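You operate a simulated robot arm through the tools that you are given. There is no shell and no other tool. Be economical: measure what you need, move in short steps, check, and stop when the job is done.

You are at the controls of a simulated robot arm. One attempt, no reset.

TASK
Fetch the flat tube and set it on the sling bench top.

The check looks at the end state, three seconds after you hand in, the way a careful person would. Anything else that was tipped, shoved, dropped, spilled or broken makes it a failure.

THE ROBOT
A 6-joint arm with a two-finger parallel gripper, fixed in place. Base frame: the origin is at the foot of the arm, x ahead of it, y to its left, z up. Lengths are in cm, angles in rad, forces in N, time in s.
Its first joint turns from -1.152 to 1.152 rad. Payload 2.7 kg.
The TCP is the grasp point between the finger pads, 2.3 cm short of the fingertips. In the tool frame z runs along the fingers and y along their closing line. The gripper opens to 9.4 cm. The fingers are 3.8 cm wide and 1 cm thick; the gripper's body (5.4 by 9.6 cm) begins 3.9 cm behind the TCP.
Orientation is that of the tool frame in the base frame, as a unit quaternion [x, y, z, w]. With the fingers straight down and closing along the base's y, the tool's x points along the base's -x, its y along +y and its z along -z.

THE INTERFACE
- The arm moves only by the tool apply_moves. Its argument "moves" is a list of rows, each a list of 7 numbers: the turn, a rotation vector about the base's x, y, z in rad, then the shift along the base's x, y, z in cm, then the opening, from 0 (shut) to 1 (fully open). In form: [[wx, wy, wz, dx, dy, dz, claw], ...]. A call has 1 to 8 rows; each row is the pose to reach, as a shift and turn from the pose commanded when the call began. Rows are played at 5 a second. More than 5 cm and 0.15 rad between two rows, or a gripper value outside its range, and nothing of the call is played. Where a pose cannot be reached the arm comes as near as it can. A force on the tool above 40 N (or 10 N above the force at the start of the call, whichever is more), or a blocked arm, ends the call early, and 0.2 s more pass. The fingers move at their own pace (about 4.5 cm/s each) and stop on an object; they squeeze with about 27 N. The grip force told is the motor's: it shows also when the fingers shut on nothing. Time passes only in rows, and 0.2 s behind the last, so rows that repeat a pose let the fingers close. It gives the time, the measured TCP pose, the force on the tool (base axes), the opening and the grip force at its end, in the units of the frame above (readings bear some noise).
- Cameras (640 x 400 px; columns grow to the right, rows downward): "scene" is fixed at [6.72, -43.14, 139.59]; the picture's right is [0.82, -0.57, 0.00], its down [-0.36, -0.53, -0.77] and it looks along [0.43, 0.63, -0.64] (base axes); focal length 321 px, centre (320, 200). "wrist" rides on the gripper at [-3.9, 0, -4.4] in the tool frame; the picture's right is [0.00, -1.00, 0.00], its down [0.97, 0.00, -0.24] and it looks along [0.24, 0.00, 0.97] (tool axes); focal length 218 px, centre (320, 200). There is no depth. A picture from a camera that has moved, and an enlarged one, comes with that camera's place and axes in the base frame and with its lens.
- camera(camera): a new picture of that camera. No time passes.
- zoom(camera, box): a new picture of the part [left, top, right, bottom] of that camera's present view, enlarged. No time passes.
- job_done(): hands the job in; it is judged then, once.

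Go step by step. Nothing tells you positions but the pictures and the camera data: compare them with the known pose of the tool, close in by small moves and look again before you grip or let go. The budget is 90 turns and 36 pictures, counting those below and the enlarged ones. Unless the task says otherwise, let go and move clear before handing in, and close with one line.

The tools are called after "Request:" as a command line: name --pt "numbers of a row" for each row, then --argument value for the rest, lists and objects as JSON in quotes. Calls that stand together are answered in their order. apply_moves: Moves the arm, as the interface text tells. Its arguments: {"type":"object","properties":{"moves":{"type":"array","items":{"type":"array","items":{"type":"number"}}}},"required":["moves"]} The other tools are called the same way: camera (camera) takes a picture; zoom (camera, box) takes an enlarged picture of a part of a camera's view; job_done () hands the job in.

At the start:

```text
time: 0.0
position: [33.79, 5.67, 102.56]
tool_rot: [-0.001, 1.0, 0.001, 0.0]
wrist_force: [-0.3, -0.1, 0.1]
width: 9.41
gripper_force: 0.1
```

scene: 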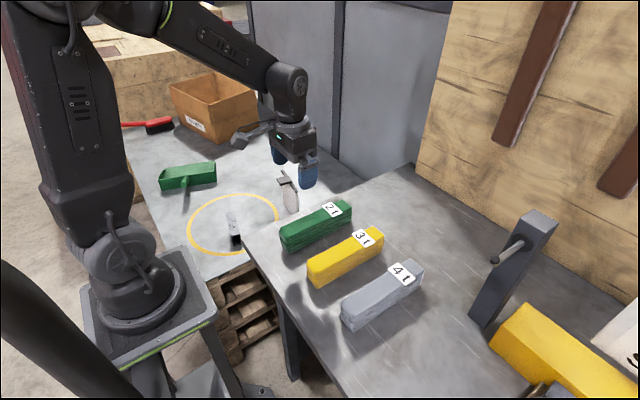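
wrist: 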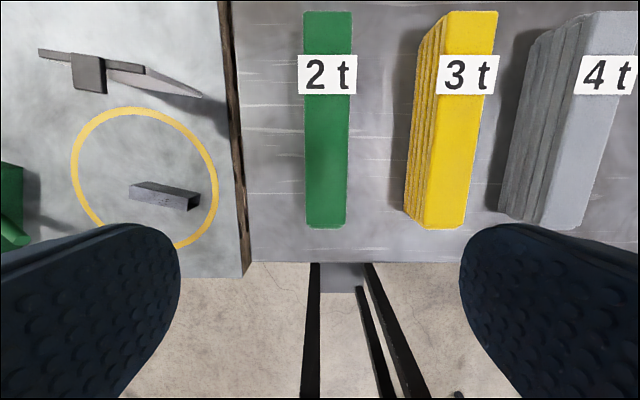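

I see a short rectangular tube in a yellow ring on the left table, and the bench with the 2t/3t/4t slings to its right. I'll look closer at both before moving.

Request:
zoom --camera "scene" --box '[140, 120, 380, 270]'

Request:
zoom --camera "wrist" --box '[0, 20, 320, 220]'

```text
2.67 times, centred on (260, 195) of scene
camera zoom: at [6.72, -43.14, 139.59], right [0.82, -0.57, 0.0], down [-0.36, -0.53, -0.77], along [0.43, 0.63, -0.64], focal length 857 px, centre (480, 213)
```

zoom: 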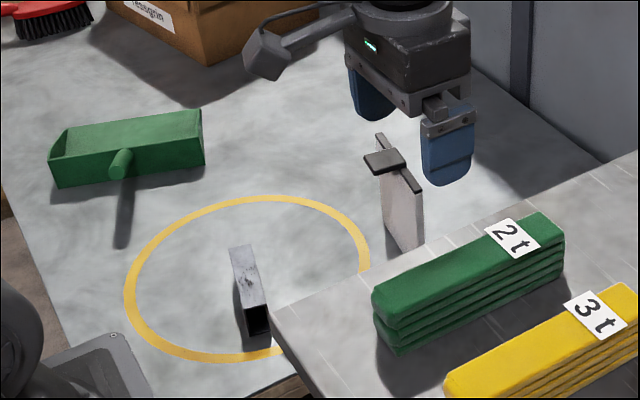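

```text
2.00 times, centred on (160, 120) of wrist
camera zoom: at [37.57, 5.53, 106.89], right [0.0, -1.0, 0.0], down [-0.97, 0.0, 0.24], along [-0.24, 0.0, -0.97], focal length 436 px, centre (640, 360)
```

zoom: 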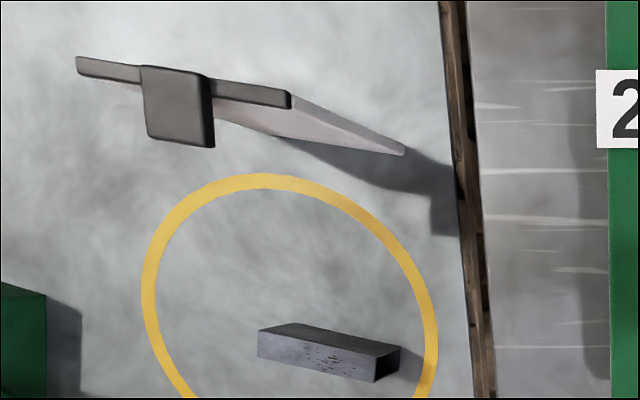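

The tube stands on edge, about 12 long, 2.6 wide and 4.4 tall. It is centred near (27, 39.3), its top is at z≈62.6, and it lies about 0.2 rad off the y axis. The bench top is at z≈79.9, with its left edge at y≈15 and a free strip between that edge and the 2t sling. First I move high over the tube while turning the gripper.

Request:
apply_moves --pt "0 0 0.137 -0.85 4.2 -2 1" --pt "0 0 0.274 -1.7 8.4 -4 1" --pt "0 0 0.411 -2.55 12.6 -6 1" --pt "0 0 0.548 -3.4 16.8 -8 1" --pt "0 0 0.685 -4.25 21 -10 1" --pt "0 0 0.822 -5.1 25.2 -12 1" --pt "0 0 0.959 -5.95 29.4 -14 1" --pt "0 0 1.096 -6.79 33.6 -16 1"

Request:
apply_moves --pt "0 0 0.136 0 0 -4 1" --pt "0 0 0.272 0 0 -8 1" --pt "0 0 0.272 0 0 -12 1" --pt "0 0 0.272 0 0 -12 1"

Request:
camera --camera "wrist"

Request:
camera --camera "scene"

```text
time: 1.8
position: [26.81, 39.38, 86.52]
tool_rot: [-0.523, 0.852, 0.002, 0.0]
wrist_force: [0.8, -0.6, -0.2]
width: 9.41
gripper_force: 0.1
```

```text
time: 2.8
position: [26.89, 39.27, 74.45]
tool_rot: [-0.634, 0.774, 0.001, 0.001]
wrist_force: [0.1, -0.5, 0.5]
width: 9.4
gripper_force: 0.0
```

```text
31 pictures are left
camera wrist: at [27.7, 42.93, 78.8], right [0.98, -0.2, 0.0], down [-0.19, -0.95, 0.24], along [-0.05, -0.23, -0.97], focal length 218 px, centre (320, 200)
```

wrist: 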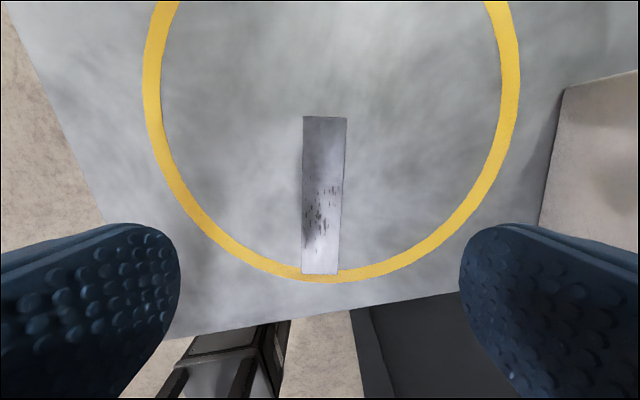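

```text
30 pictures are left
```

scene: 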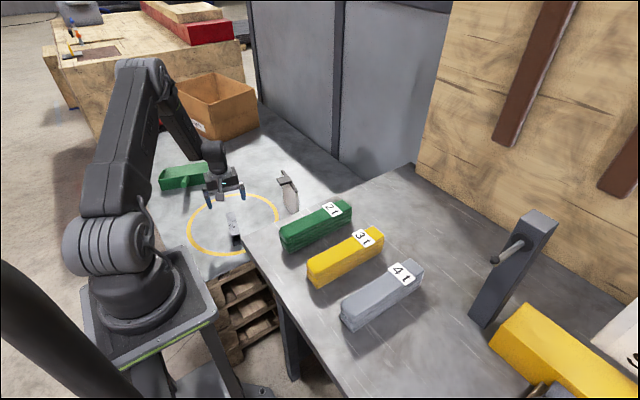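

The tube is almost exactly under the gripper, so I need only a tiny yaw and shift correction. I'll descend with the fingertips staying just above the table, then look once more.

Request:
apply_moves --pt "0 0 -0.029 0.1 -0.3 -3 1" --pt "0 0 -0.029 0.1 -0.3 -6 1" --pt "0 0 -0.029 0.1 -0.3 -8.5 1" --pt "0 0 -0.029 0.1 -0.3 -11 1" --pt "0 0 -0.029 0.1 -0.3 -13.1 1" --pt "0 0 -0.029 0.1 -0.3 -13.1 1"

Request:
camera --camera "wrist"

```text
time: 4.2
position: [27.11, 38.74, 61.33]
tool_rot: [-0.622, 0.783, 0.002, 0.0]
wrist_force: [-1.0, 0.3, 0.3]
width: 9.39
gripper_force: 0.1
```

```text
29 pictures are left
camera wrist: at [27.95, 42.55, 65.72], right [0.97, -0.23, 0.0], down [-0.22, -0.95, 0.24], along [-0.06, -0.23, -0.97], focal length 218 px, centre (320, 200)
```

wrist: 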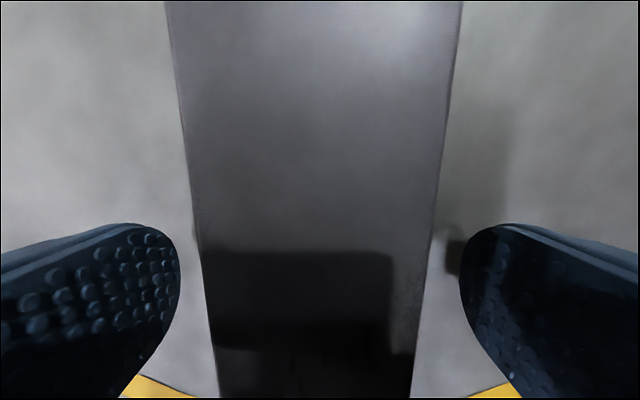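

The tube sits centred between the fingers and parallel to them. I'll close the gripper now.

Request:
apply_moves --pt "0 0 0 0 0 0 0" --pt "0 0 0 0 0 0 0" --pt "0 0 0 0 0 0 0" --pt "0 0 0 0 0 0 0" --pt "0 0 0 0 0 0 0" --pt "0 0 0 0 0 0 0"

Request:
apply_moves --pt "0 0 0 0 0 1 0" --pt "0 0 0 0 0 3 0" --pt "0 0 0 0 0 5 0" --pt "0 0 0 0 0 5 0"

Request:
zoom --camera "scene" --box '[140, 120, 380, 270]'

```text
time: 5.6
position: [27.07, 38.81, 61.29]
tool_rot: [-0.621, 0.784, 0.001, 0.0]
wrist_force: [-0.9, -0.5, 2.5]
width: 2.98
gripper_force: 26.6
```

```text
time: 6.6
position: [26.94, 38.82, 66.46]
tool_rot: [-0.621, 0.784, 0.002, 0.0]
wrist_force: [0.0, -0.1, 0.9]
width: 0.0
gripper_force: 27.1
```

```text
2.67 times, centred on (260, 195) of scene
camera zoom: at [6.72, -43.14, 139.59], right [0.82, -0.57, 0.0], down [-0.36, -0.53, -0.77], along [0.43, 0.63, -0.64], focal length 857 px, centre (480, 213)
```

zoom: 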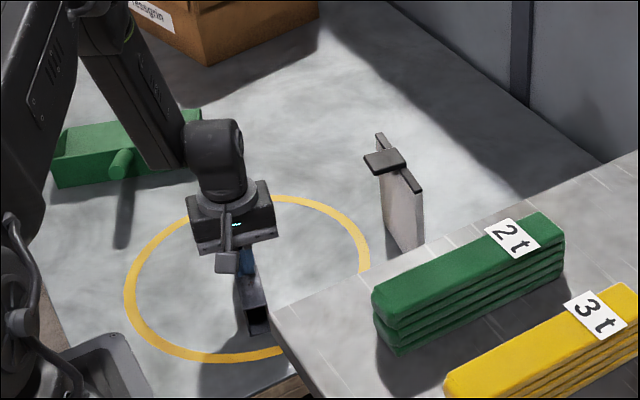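

The fingers slipped off and the tube stayed put and upright, so it must be heavy or slick. I'll open, back up and look at it more closely.

Request:
apply_moves --pt "0 0 0 0 0 4 0" --pt "0 0 0 0 4 8 0.5" --pt "0 0 0 0 4 8 1" --pt "0 0 0 0 4 8 1" --pt "0 0 0 0 4 8 1"

Request:
zoom --camera "wrist" --box '[200, 100, 440, 400]'

Request:
zoom --camera "scene" --box '[190, 180, 286, 260]'

```text
refused: row 2 steps farther than a row can; nothing moved
```

```text
1.33 times, centred on (320, 250) of wrist
camera zoom: at [27.86, 42.63, 70.81], right [0.97, -0.23, 0.0], down [-0.22, -0.95, 0.24], along [-0.06, -0.23, -0.97], focal length 291 px, centre (320, 133)
```

zoom: 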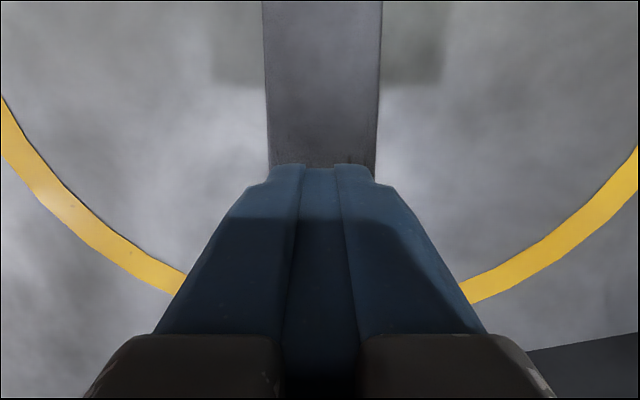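

```text
5.00 times, centred on (238, 220) of scene
camera zoom: at [6.72, -43.14, 139.59], right [0.82, -0.57, 0.0], down [-0.36, -0.53, -0.77], along [0.43, 0.63, -0.64], focal length 1607 px, centre (730, 100)
```

zoom: 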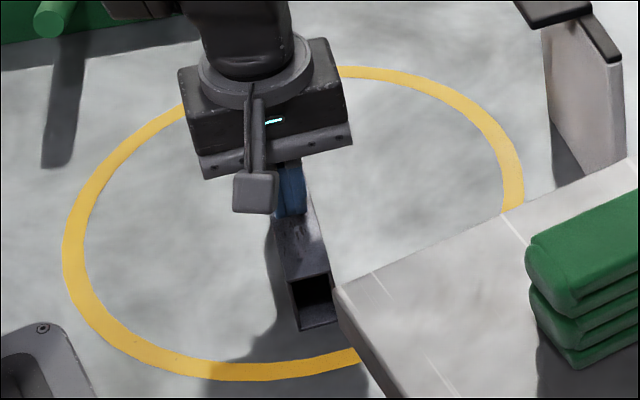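

The tube is hollow and hasn't moved. I'll open above it, go down a bit deeper, grip again, and lift a very small amount to read the load.

Request:
apply_moves --pt "0 0 0 0 0 1 1" --pt "0 0 0 0 0 1 1" --pt "0 0 0 0 0 1 1" --pt "0 0 0 0 0 1 1" --pt "0 0 0 0 0 1 1" --pt "0 0 0 0.1 0.3 -2 1" --pt "0 0 0 0.1 0.4 -5.5 1" --pt "0 0 0 0.1 0.4 -5.6 1"

Request:
apply_moves --pt "0 0 0 0 0 0 0" --pt "0 0 0 0 0 0 0" --pt "0 0 0 0 0 0 0" --pt "0 0 0 0 0 0 0" --pt "0 0 0 0 0 0 0" --pt "0 0 0 0 0 0 0" --pt "0 0 0 0 0 0 0"

Request:
apply_moves --pt "0 0 0 0 0 0.2 0" --pt "0 0 0 0 0 0.4 0"

Request:
apply_moves --pt "0 0 0 0 0 0.3 0" --pt "0 0 0 0 0 0.6 0"

Request:
zoom --camera "scene" --box '[190, 180, 286, 260]'

```text
time: 8.4
position: [27.09, 39.37, 60.75]
tool_rot: [-0.622, 0.783, 0.002, 0.001]
wrist_force: [0.5, -0.1, -0.2]
width: 9.38
gripper_force: 0.1
```

```text
time: 10.0
position: [27.1, 39.37, 60.86]
tool_rot: [-0.621, 0.784, 0.002, 0.0]
wrist_force: [-0.5, -0.3, 0.8]
width: 3.0
gripper_force: 27.1
```

```text
time: 10.6
position: [27.07, 39.32, 61.32]
tool_rot: [-0.621, 0.784, 0.0, -0.001]
wrist_force: [-0.1, 0.2, -3.7]
width: 3.01
gripper_force: 27.4
```

```text
time: 11.2
position: [27.24, 39.25, 61.76]
tool_rot: [-0.621, 0.784, 0.0, -0.001]
wrist_force: [0.3, 0.2, -4.5]
width: 2.99
gripper_force: 27.2
```

```text
5.00 times, centred on (238, 220) of scene
camera zoom: at [6.72, -43.14, 139.59], right [0.82, -0.57, 0.0], down [-0.36, -0.53, -0.77], along [0.43, 0.63, -0.64], focal length 1607 px, centre (730, 100)
```

zoom: 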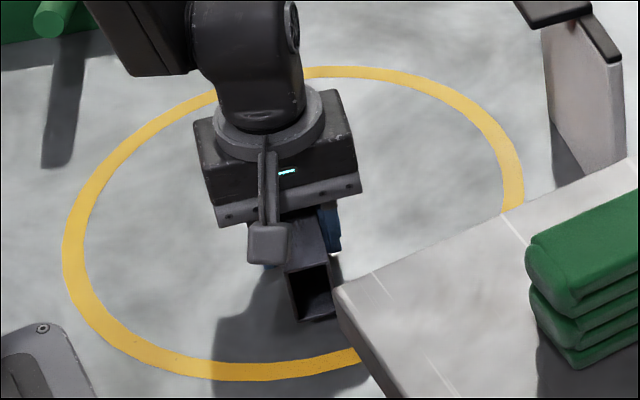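

Lifted slowly, it holds: it weighs about 4.5 N and the mouth has risen about 0.9 cm with the hand. I'll go on in small, smooth increments and watch for slip.

Request:
apply_moves --pt "0 0 0 0 0 0.2 0" --pt "0 0 0 0 0 0.5 0" --pt "0 0 0 0 0 0.9 0" --pt "0 0 0 0 0 1.3 0" --pt "0 0 0 0 0 1.7 0" --pt "0 0 0 0 0 2.1 0" --pt "0 0 0 0 0 2.4 0" --pt "0 0 0 0 0 2.6 0"

Request:
zoom --camera "scene" --box '[190, 180, 286, 260]'

Request:
camera --camera "wrist"

```text
time: 13.0
position: [27.12, 39.26, 64.46]
tool_rot: [-0.622, 0.783, 0.001, -0.001]
wrist_force: [0.3, -0.2, -3.4]
width: 2.98
gripper_force: 26.6
```

```text
5.00 times, centred on (238, 220) of scene
camera zoom: at [6.72, -43.14, 139.59], right [0.82, -0.57, 0.0], down [-0.36, -0.53, -0.77], along [0.43, 0.63, -0.64], focal length 1607 px, centre (730, 100)
```

zoom: 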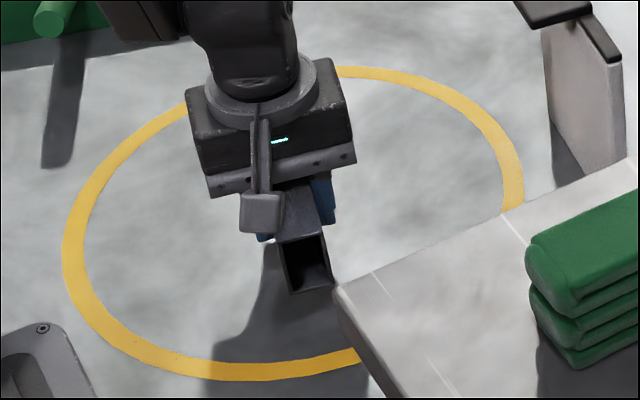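

```text
23 pictures are left
camera wrist: at [28.01, 42.99, 68.81], right [0.97, -0.23, 0.0], down [-0.22, -0.95, 0.24], along [-0.06, -0.23, -0.97], focal length 218 px, centre (320, 200)
```

wrist: 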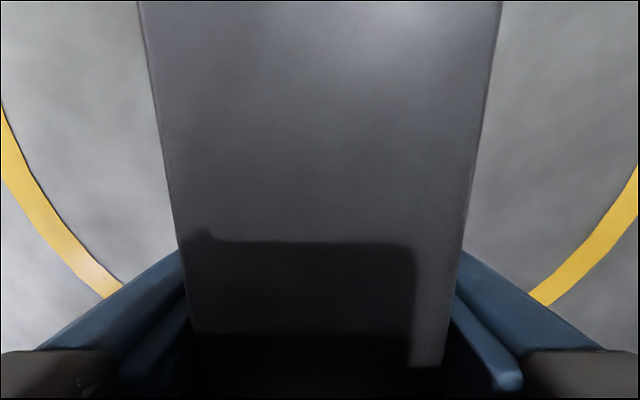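

It is holding with no slip. I'll keep raising it with gentle ramps.

Request:
apply_moves --pt "0 0 0 0 0 0.2 0" --pt "0 0 0 0 0 0.8 0" --pt "0 0 0 0 0 1.8 0" --pt "0 0 0 0 0 3.0 0" --pt "0 0 0 0 0 4.2 0" --pt "0 0 0 0 0 5.2 0" --pt "0 0 0 0 0 5.8 0" --pt "0 0 0 0 0 6.0 0"

Request:
camera --camera "wrist"

```text
time: 14.8
position: [26.97, 39.15, 70.5]
tool_rot: [-0.622, 0.783, 0.001, -0.002]
wrist_force: [-0.6, 0.6, -3.5]
width: 2.98
gripper_force: 26.3
```

```text
22 pictures are left
camera wrist: at [27.94, 42.9, 74.79], right [0.97, -0.23, 0.0], down [-0.22, -0.95, 0.24], along [-0.06, -0.23, -0.97], focal length 218 px, centre (320, 200)
```

wrist: 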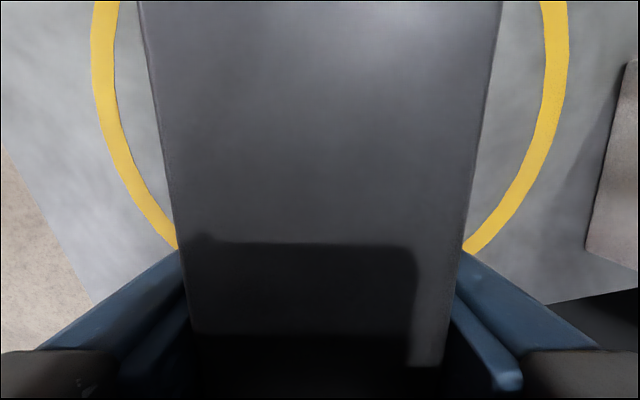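

The tube looks the same in the hand as before, so there is no slip at this speed. I'll continue up with three equal ramps.

Request:
apply_moves --pt "0 0 0 0 0 0.2 0" --pt "0 0 0 0 0 0.8 0" --pt "0 0 0 0 0 1.8 0" --pt "0 0 0 0 0 3.0 0" --pt "0 0 0 0 0 4.2 0" --pt "0 0 0 0 0 5.2 0" --pt "0 0 0 0 0 5.8 0" --pt "0 0 0 0 0 6.0 0"

Request:
apply_moves --pt "0 0 0 0 0 0.2 0" --pt "0 0 0 0 0 0.8 0" --pt "0 0 0 0 0 1.8 0" --pt "0 0 0 0 0 3.0 0" --pt "0 0 0 0 0 4.2 0" --pt "0 0 0 0 0 5.2 0" --pt "0 0 0 0 0 5.8 0" --pt "0 0 0 0 0 6.0 0"

Request:
apply_moves --pt "0 0 0 0 0 0.2 0" --pt "0 0 0 0 0 0.8 0" --pt "0 0 0 0 0 1.8 0" --pt "0 0 0 0 0 3.0 0" --pt "0 0 0 0 0 4.2 0" --pt "0 0 0 0 0 5.2 0" --pt "0 0 0 0 0 5.8 0" --pt "0 0 0 0 0 6.0 0"

Request:
camera --camera "wrist"

```text
time: 16.6
position: [27.21, 39.19, 76.5]
tool_rot: [-0.621, 0.784, 0.0, -0.001]
wrist_force: [0.0, 0.3, -4.7]
width: 2.96
gripper_force: 27.0
```

```text
time: 18.4
position: [26.96, 39.18, 82.33]
tool_rot: [-0.621, 0.784, 0.001, -0.001]
wrist_force: [0.2, -0.6, -3.8]
width: 3.02
gripper_force: 26.9
```

```text
time: 20.2
position: [27.09, 39.31, 88.56]
tool_rot: [-0.622, 0.783, 0.001, -0.001]
wrist_force: [-0.6, 0.3, -3.9]
width: 3.01
gripper_force: 27.5
```

```text
21 pictures are left
camera wrist: at [27.99, 43.05, 92.87], right [0.97, -0.23, 0.0], down [-0.22, -0.95, 0.24], along [-0.06, -0.23, -0.97], focal length 218 px, centre (320, 200)
```

wrist: 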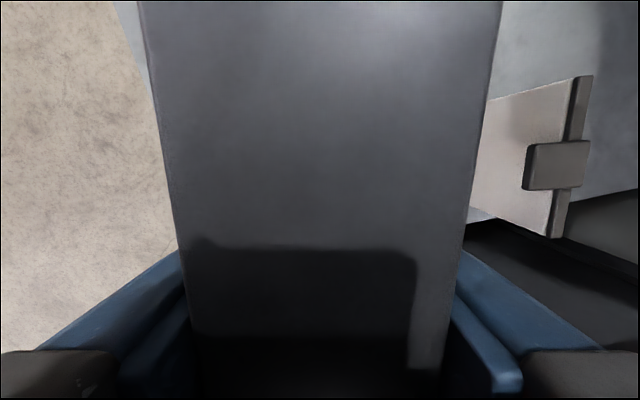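

Still secure at z 88.6, so the tube's bottom is near 85.9, clear of the bench top. Now I turn it back while moving gently toward the free strip.

Request:
apply_moves --pt "0 0 -0.02 0 -0.2 0 0" --pt "0 0 -0.075 0.1 -0.8 0 0" --pt "0 0 -0.17 0.2 -1.8 0 0" --pt "0 0 -0.28 0.3 -3.0 0 0" --pt "0 0 -0.39 0.4 -4.2 0 0" --pt "0 0 -0.485 0.5 -5.2 0 0" --pt "0 0 -0.54 0.5 -5.8 0 0" --pt "0 0 -0.56 0.5 -6.0 0 0"

Request:
apply_moves --pt "0 0 -0.02 0 -0.2 0 0" --pt "0 0 -0.075 0.1 -0.8 0 0" --pt "0 0 -0.17 0.2 -1.8 0 0" --pt "0 0 -0.28 0.3 -3.0 0 0" --pt "0 0 -0.39 0.4 -4.2 0 0" --pt "0 0 -0.485 0.5 -5.2 0 0" --pt "0 0 -0.54 0.5 -5.8 0 0" --pt "0 0 -0.56 0.5 -6.0 0 0"

Request:
apply_moves --pt "0 0 -0.01 0 -0.2 0 0" --pt "0 0 -0.03 0.1 -0.8 0 0" --pt "0 0 -0.07 0.2 -1.8 0 0" --pt "0 0 -0.11 0.3 -3.0 0 0" --pt "0 0 -0.15 0.4 -4.2 0 0" --pt "0 0 -0.19 0.5 -5.2 0 0" --pt "0 0 -0.21 0.6 -5.8 0 0" --pt "0 0 -0.219 0.6 -6.0 0 0"

Request:
camera --camera "wrist"

Request:
zoom --camera "scene" --box '[140, 120, 380, 270]'

```text
time: 22.0
position: [27.62, 33.21, 88.41]
tool_rot: [-0.38, 0.925, 0.002, 0.001]
wrist_force: [0.3, -0.5, -3.6]
width: 2.98
gripper_force: 27.5
```

```text
time: 23.8
position: [28.03, 27.22, 88.42]
tool_rot: [-0.11, 0.994, 0.001, 0.001]
wrist_force: [0.0, -0.2, -4.7]
width: 2.97
gripper_force: 26.1
```

```text
time: 25.6
position: [28.64, 21.34, 88.43]
tool_rot: [-0.001, 1.0, 0.001, 0.0]
wrist_force: [-0.1, -0.1, -3.7]
width: 3.0
gripper_force: 26.7
```

```text
20 pictures are left
camera wrist: at [32.53, 21.17, 92.78], right [0.0, -1.0, 0.0], down [-0.97, 0.0, 0.24], along [-0.24, 0.0, -0.97], focal length 218 px, centre (320, 200)
```

wrist: 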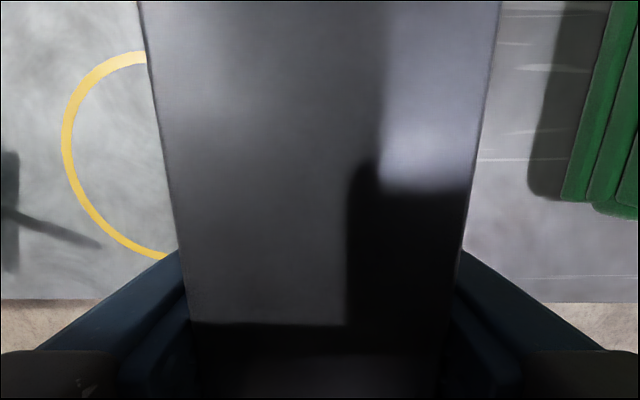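

```text
2.67 times, centred on (260, 195) of scene
camera zoom: at [6.72, -43.14, 139.59], right [0.82, -0.57, 0.0], down [-0.36, -0.53, -0.77], along [0.43, 0.63, -0.64], focal length 857 px, centre (480, 213)
```

zoom: 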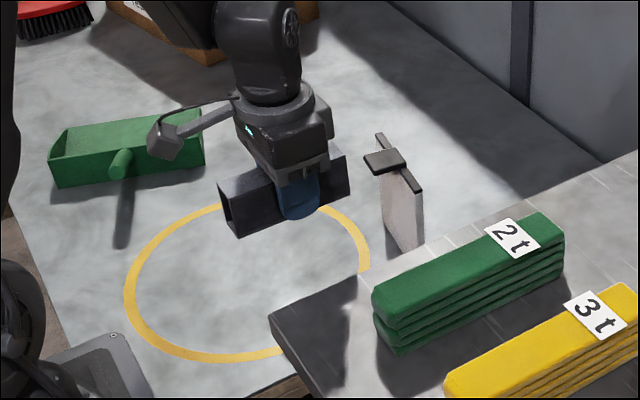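

Everything is aligned: the tube runs along x, the bench front edge is at x≈22, and the sling's left side is at y≈6.5–7.2. I move over the strip to about y 12.3, x 29.5.

Request:
apply_moves --pt "0 0 0 0 -0.2 0 0" --pt "0 0 0 0.1 -0.8 0 0" --pt "0 0 0 0.2 -1.8 0 0" --pt "0 0 0 0.3 -3.0 0 0" --pt "0 0 0 0.5 -4.2 0 0" --pt "0 0 0 0.7 -5.2 0 0" --pt "0 0 0 0.8 -5.8 0 0" --pt "0 0 0 0.8 -6.0 0 0"

Request:
apply_moves --pt "0 0 0 0 -0.2 0 0" --pt "0 0 0 0 -0.6 0 0" --pt "0 0 0 0 -1.1 0 0" --pt "0 0 0 0 -1.7 0 0" --pt "0 0 0 0 -2.3 0 0" --pt "0 0 0 0 -2.7 0 0" --pt "0 0 0 0 -2.9 0 0" --pt "0 0 0 0 -3.0 0 0"

Request:
camera --camera "wrist"

Request:
zoom --camera "scene" --box '[200, 130, 392, 250]'

```text
time: 27.4
position: [29.42, 15.25, 88.4]
tool_rot: [-0.001, 1.0, 0.001, 0.0]
wrist_force: [0.0, -1.0, -4.1]
width: 2.98
gripper_force: 26.8
```

```text
time: 29.2
position: [29.49, 12.26, 88.39]
tool_rot: [0.0, 1.0, 0.001, 0.001]
wrist_force: [-0.1, -0.6, -4.0]
width: 2.99
gripper_force: 27.0
```

```text
18 pictures are left
camera wrist: at [33.39, 12.24, 92.8], right [0.0, -1.0, 0.0], down [-0.97, 0.0, 0.24], along [-0.24, 0.0, -0.97], focal length 218 px, centre (320, 200)
```

wrist: 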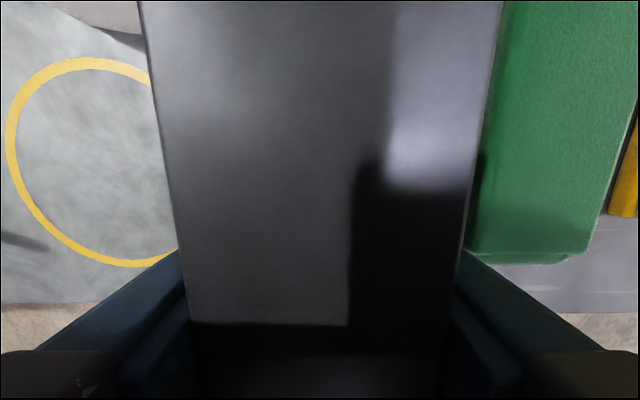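

```text
3.33 times, centred on (296, 190) of scene
camera zoom: at [6.72, -43.14, 139.59], right [0.82, -0.57, 0.0], down [-0.36, -0.53, -0.77], along [0.43, 0.63, -0.64], focal length 1071 px, centre (400, 233)
```

zoom: 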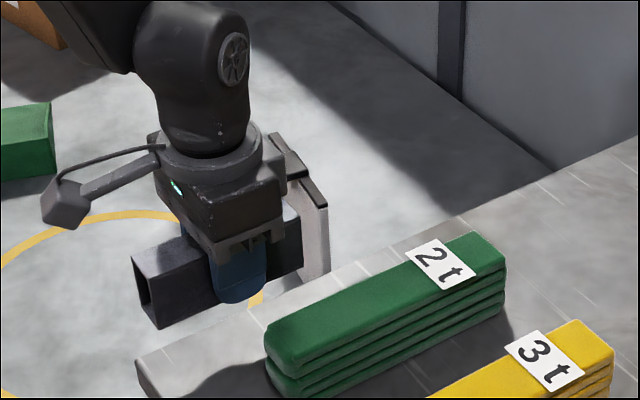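

The tube hangs over the free strip, clear of the sling and inside the bench edge. I'll lower it 5 cm gently and then feel for contact.

Request:
apply_moves --pt "0 0 0 0 0 -0.2 0" --pt "0 0 0 0 0 -0.7 0" --pt "0 0 0 0 0 -1.5 0" --pt "0 0 0 0 0 -2.5 0" --pt "0 0 0 0 0 -3.5 0" --pt "0 0 0 0 0 -4.3 0" --pt "0 0 0 0 0 -4.8 0" --pt "0 0 0 0 0 -5.0 0"

Request:
zoom --camera "scene" --box '[200, 150, 360, 250]'

Request:
camera --camera "wrist"

```text
time: 31.0
position: [29.57, 12.25, 83.28]
tool_rot: [-0.002, 1.0, 0.001, 0.0]
wrist_force: [0.1, 0.8, -4.6]
width: 3.0
gripper_force: 27.6
```

```text
4.00 times, centred on (280, 200) of scene
camera zoom: at [6.72, -43.14, 139.59], right [0.82, -0.57, 0.0], down [-0.36, -0.53, -0.77], along [0.43, 0.63, -0.64], focal length 1286 px, centre (480, 200)
```

zoom: 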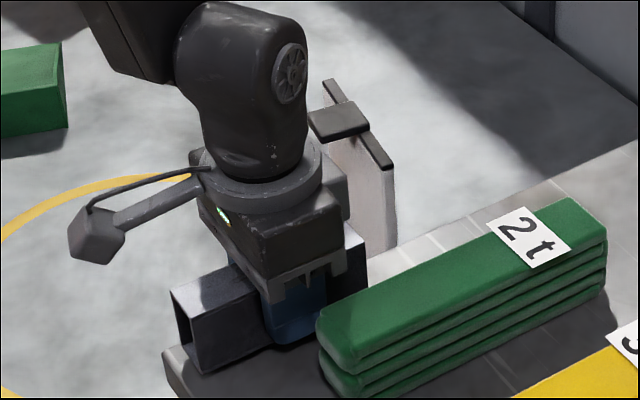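

```text
15 pictures are left
camera wrist: at [33.37, 12.25, 87.74], right [0.0, -1.0, 0.0], down [-0.97, 0.0, 0.24], along [-0.24, 0.0, -0.97], focal length 218 px, centre (320, 200)
```

wrist: 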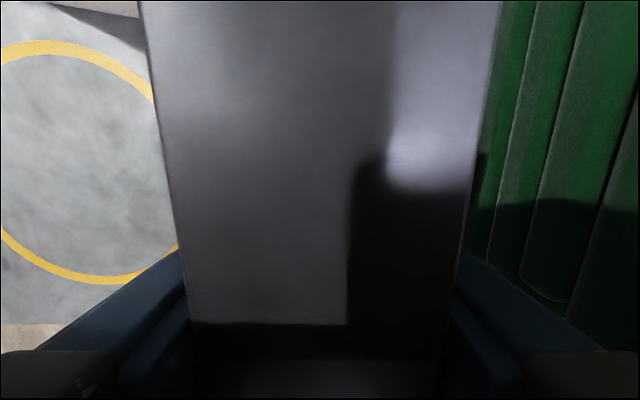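

The tube is close to the surface and clear of the sling. Now I feel for contact in tiny steps.

Request:
apply_moves --pt "0 0 0 0 0 -0.1 0" --pt "0 0 0 0 0 -0.2 0" --pt "0 0 0 0 0 -0.3 0" --pt "0 0 0 0 0 -0.4 0"

Request:
apply_moves --pt "0 0 0 0 0 -0.1 0" --pt "0 0 0 0 0 -0.2 0"

```text
time: 32.0
position: [29.4, 12.33, 82.91]
tool_rot: [-0.001, 1.0, 0.001, 0.0]
wrist_force: [-0.5, 0.1, -4.4]
width: 3.0
gripper_force: 27.3
```

```text
time: 32.6
position: [29.6, 12.33, 82.72]
tool_rot: [-0.001, 1.0, 0.001, 0.0]
wrist_force: [0.4, -0.2, -4.7]
width: 2.98
gripper_force: 27.1
```

Request:
apply_moves --pt "0 0 0 0 0 -0.1 0" --pt "0 0 0 0 0 -0.2 0"

Request:
zoom --camera "scene" --box '[220, 190, 300, 240]'

```text
time: 33.2
position: [29.5, 12.28, 82.69]
tool_rot: [-0.001, 1.0, 0.001, 0.001]
wrist_force: [-4.3, -4.1, 19.3]
width: 2.99
gripper_force: 27.3
```

```text
8.00 times, centred on (260, 215) of scene
camera zoom: at [6.69, -43.16, 139.58], right [0.82, -0.57, 0.0], down [-0.36, -0.53, -0.77], along [0.43, 0.63, -0.64], focal length 2571 px, centre (800, 80)
```

zoom: 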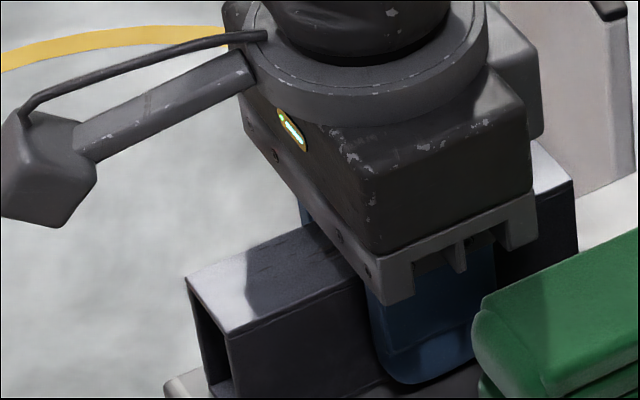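

Contact: the tube is on the bench at the expected height. I ease off slightly and open the fingers just enough to clear.

Request:
apply_moves --pt "0 0 0 0 0 0.1 0" --pt "0 0 0 0 0 0.1 0.3" --pt "0 0 0 0 0 0.1 0.36" --pt "0 0 0 0 0 0.1 0.42" --pt "0 0 0 0 0 0.1 0.45" --pt "0 0 0 0 0 0.1 0.45"

Request:
camera --camera "wrist"

```text
time: 34.6
position: [29.43, 12.42, 82.71]
tool_rot: [-0.001, 1.0, 0.001, 0.001]
wrist_force: [0.8, -0.4, -0.4]
width: 4.26
gripper_force: 0.1
```

```text
13 pictures are left
camera wrist: at [33.38, 12.24, 87.1], right [0.0, -1.0, 0.0], down [-0.97, 0.0, 0.24], along [-0.24, 0.0, -0.97], focal length 218 px, centre (320, 200)
```

wrist: 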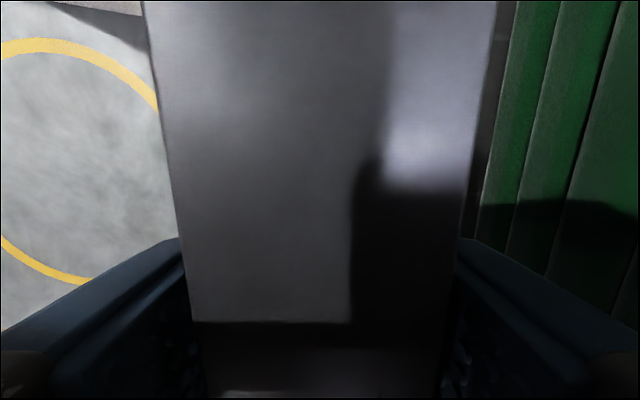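

The fingers are free on both sides and the tube stands still. I raise straight up, slowly at first.

Request:
apply_moves --pt "0 0 0 0 0 0.5 0.45" --pt "0 0 0 0 0 1.5 0.45" --pt "0 0 0 0 0 3 0.45" --pt "0 0 0 0 0 5 0.45" --pt "0 0 0 0 0 8 0.45" --pt "0 0 0 0 0 11 0.45" --pt "0 0 0 0 0 14 0.45" --pt "0 0 0 0 0 16 0.45"

Request:
camera --camera "wrist"

Request:
camera --camera "scene"

Request:
zoom --camera "scene" --box '[200, 130, 392, 250]'

```text
time: 36.4
position: [29.48, 12.23, 98.74]
tool_rot: [-0.002, 1.0, 0.001, 0.0]
wrist_force: [0.2, -0.1, 0.0]
width: 4.25
gripper_force: 0.0
```

```text
12 pictures are left
camera wrist: at [33.4, 12.17, 103.25], right [0.0, -1.0, 0.0], down [-0.97, 0.0, 0.24], along [-0.24, 0.0, -0.97], focal length 218 px, centre (320, 200)
```

wrist: 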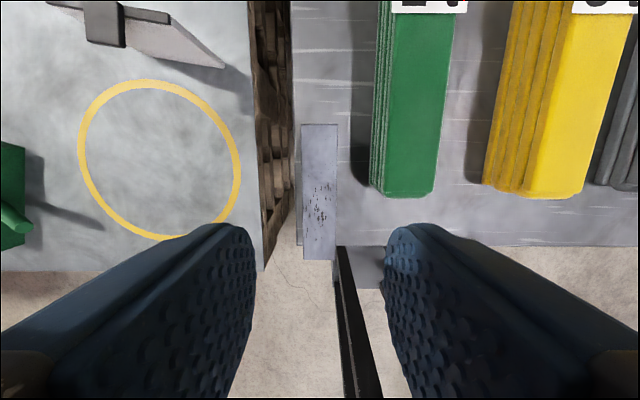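

```text
11 pictures are left
```

scene: 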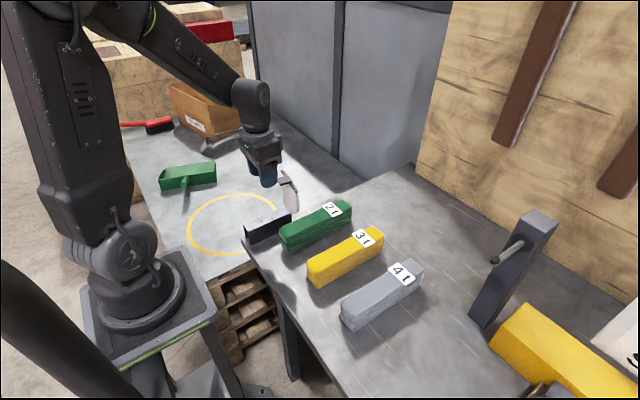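

```text
3.33 times, centred on (296, 190) of scene
camera zoom: at [6.72, -43.14, 139.59], right [0.82, -0.57, 0.0], down [-0.36, -0.53, -0.77], along [0.43, 0.63, -0.64], focal length 1071 px, centre (400, 233)
```

zoom: 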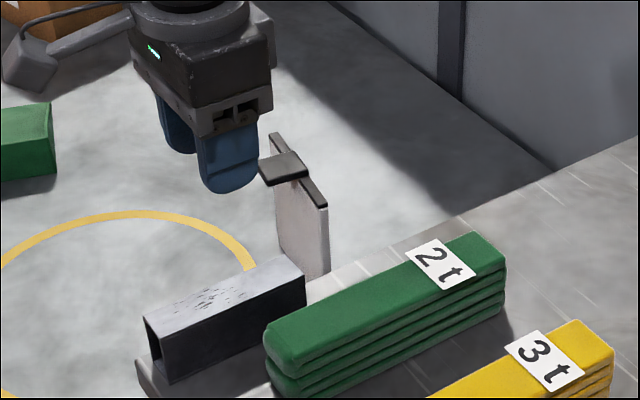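

The tube stands fully on the bench top, about 1 cm inside both edges and clear of the 2t sling. Nothing else was disturbed and the gripper is well clear, so I'm handing in.

Request:
job_done

```text
The job is handed in.
```

The flat tube is on the sling bench top, standing on its narrow side between the 2t sling and the left edge; the first grip slipped off without moving it, and the arm is clear.
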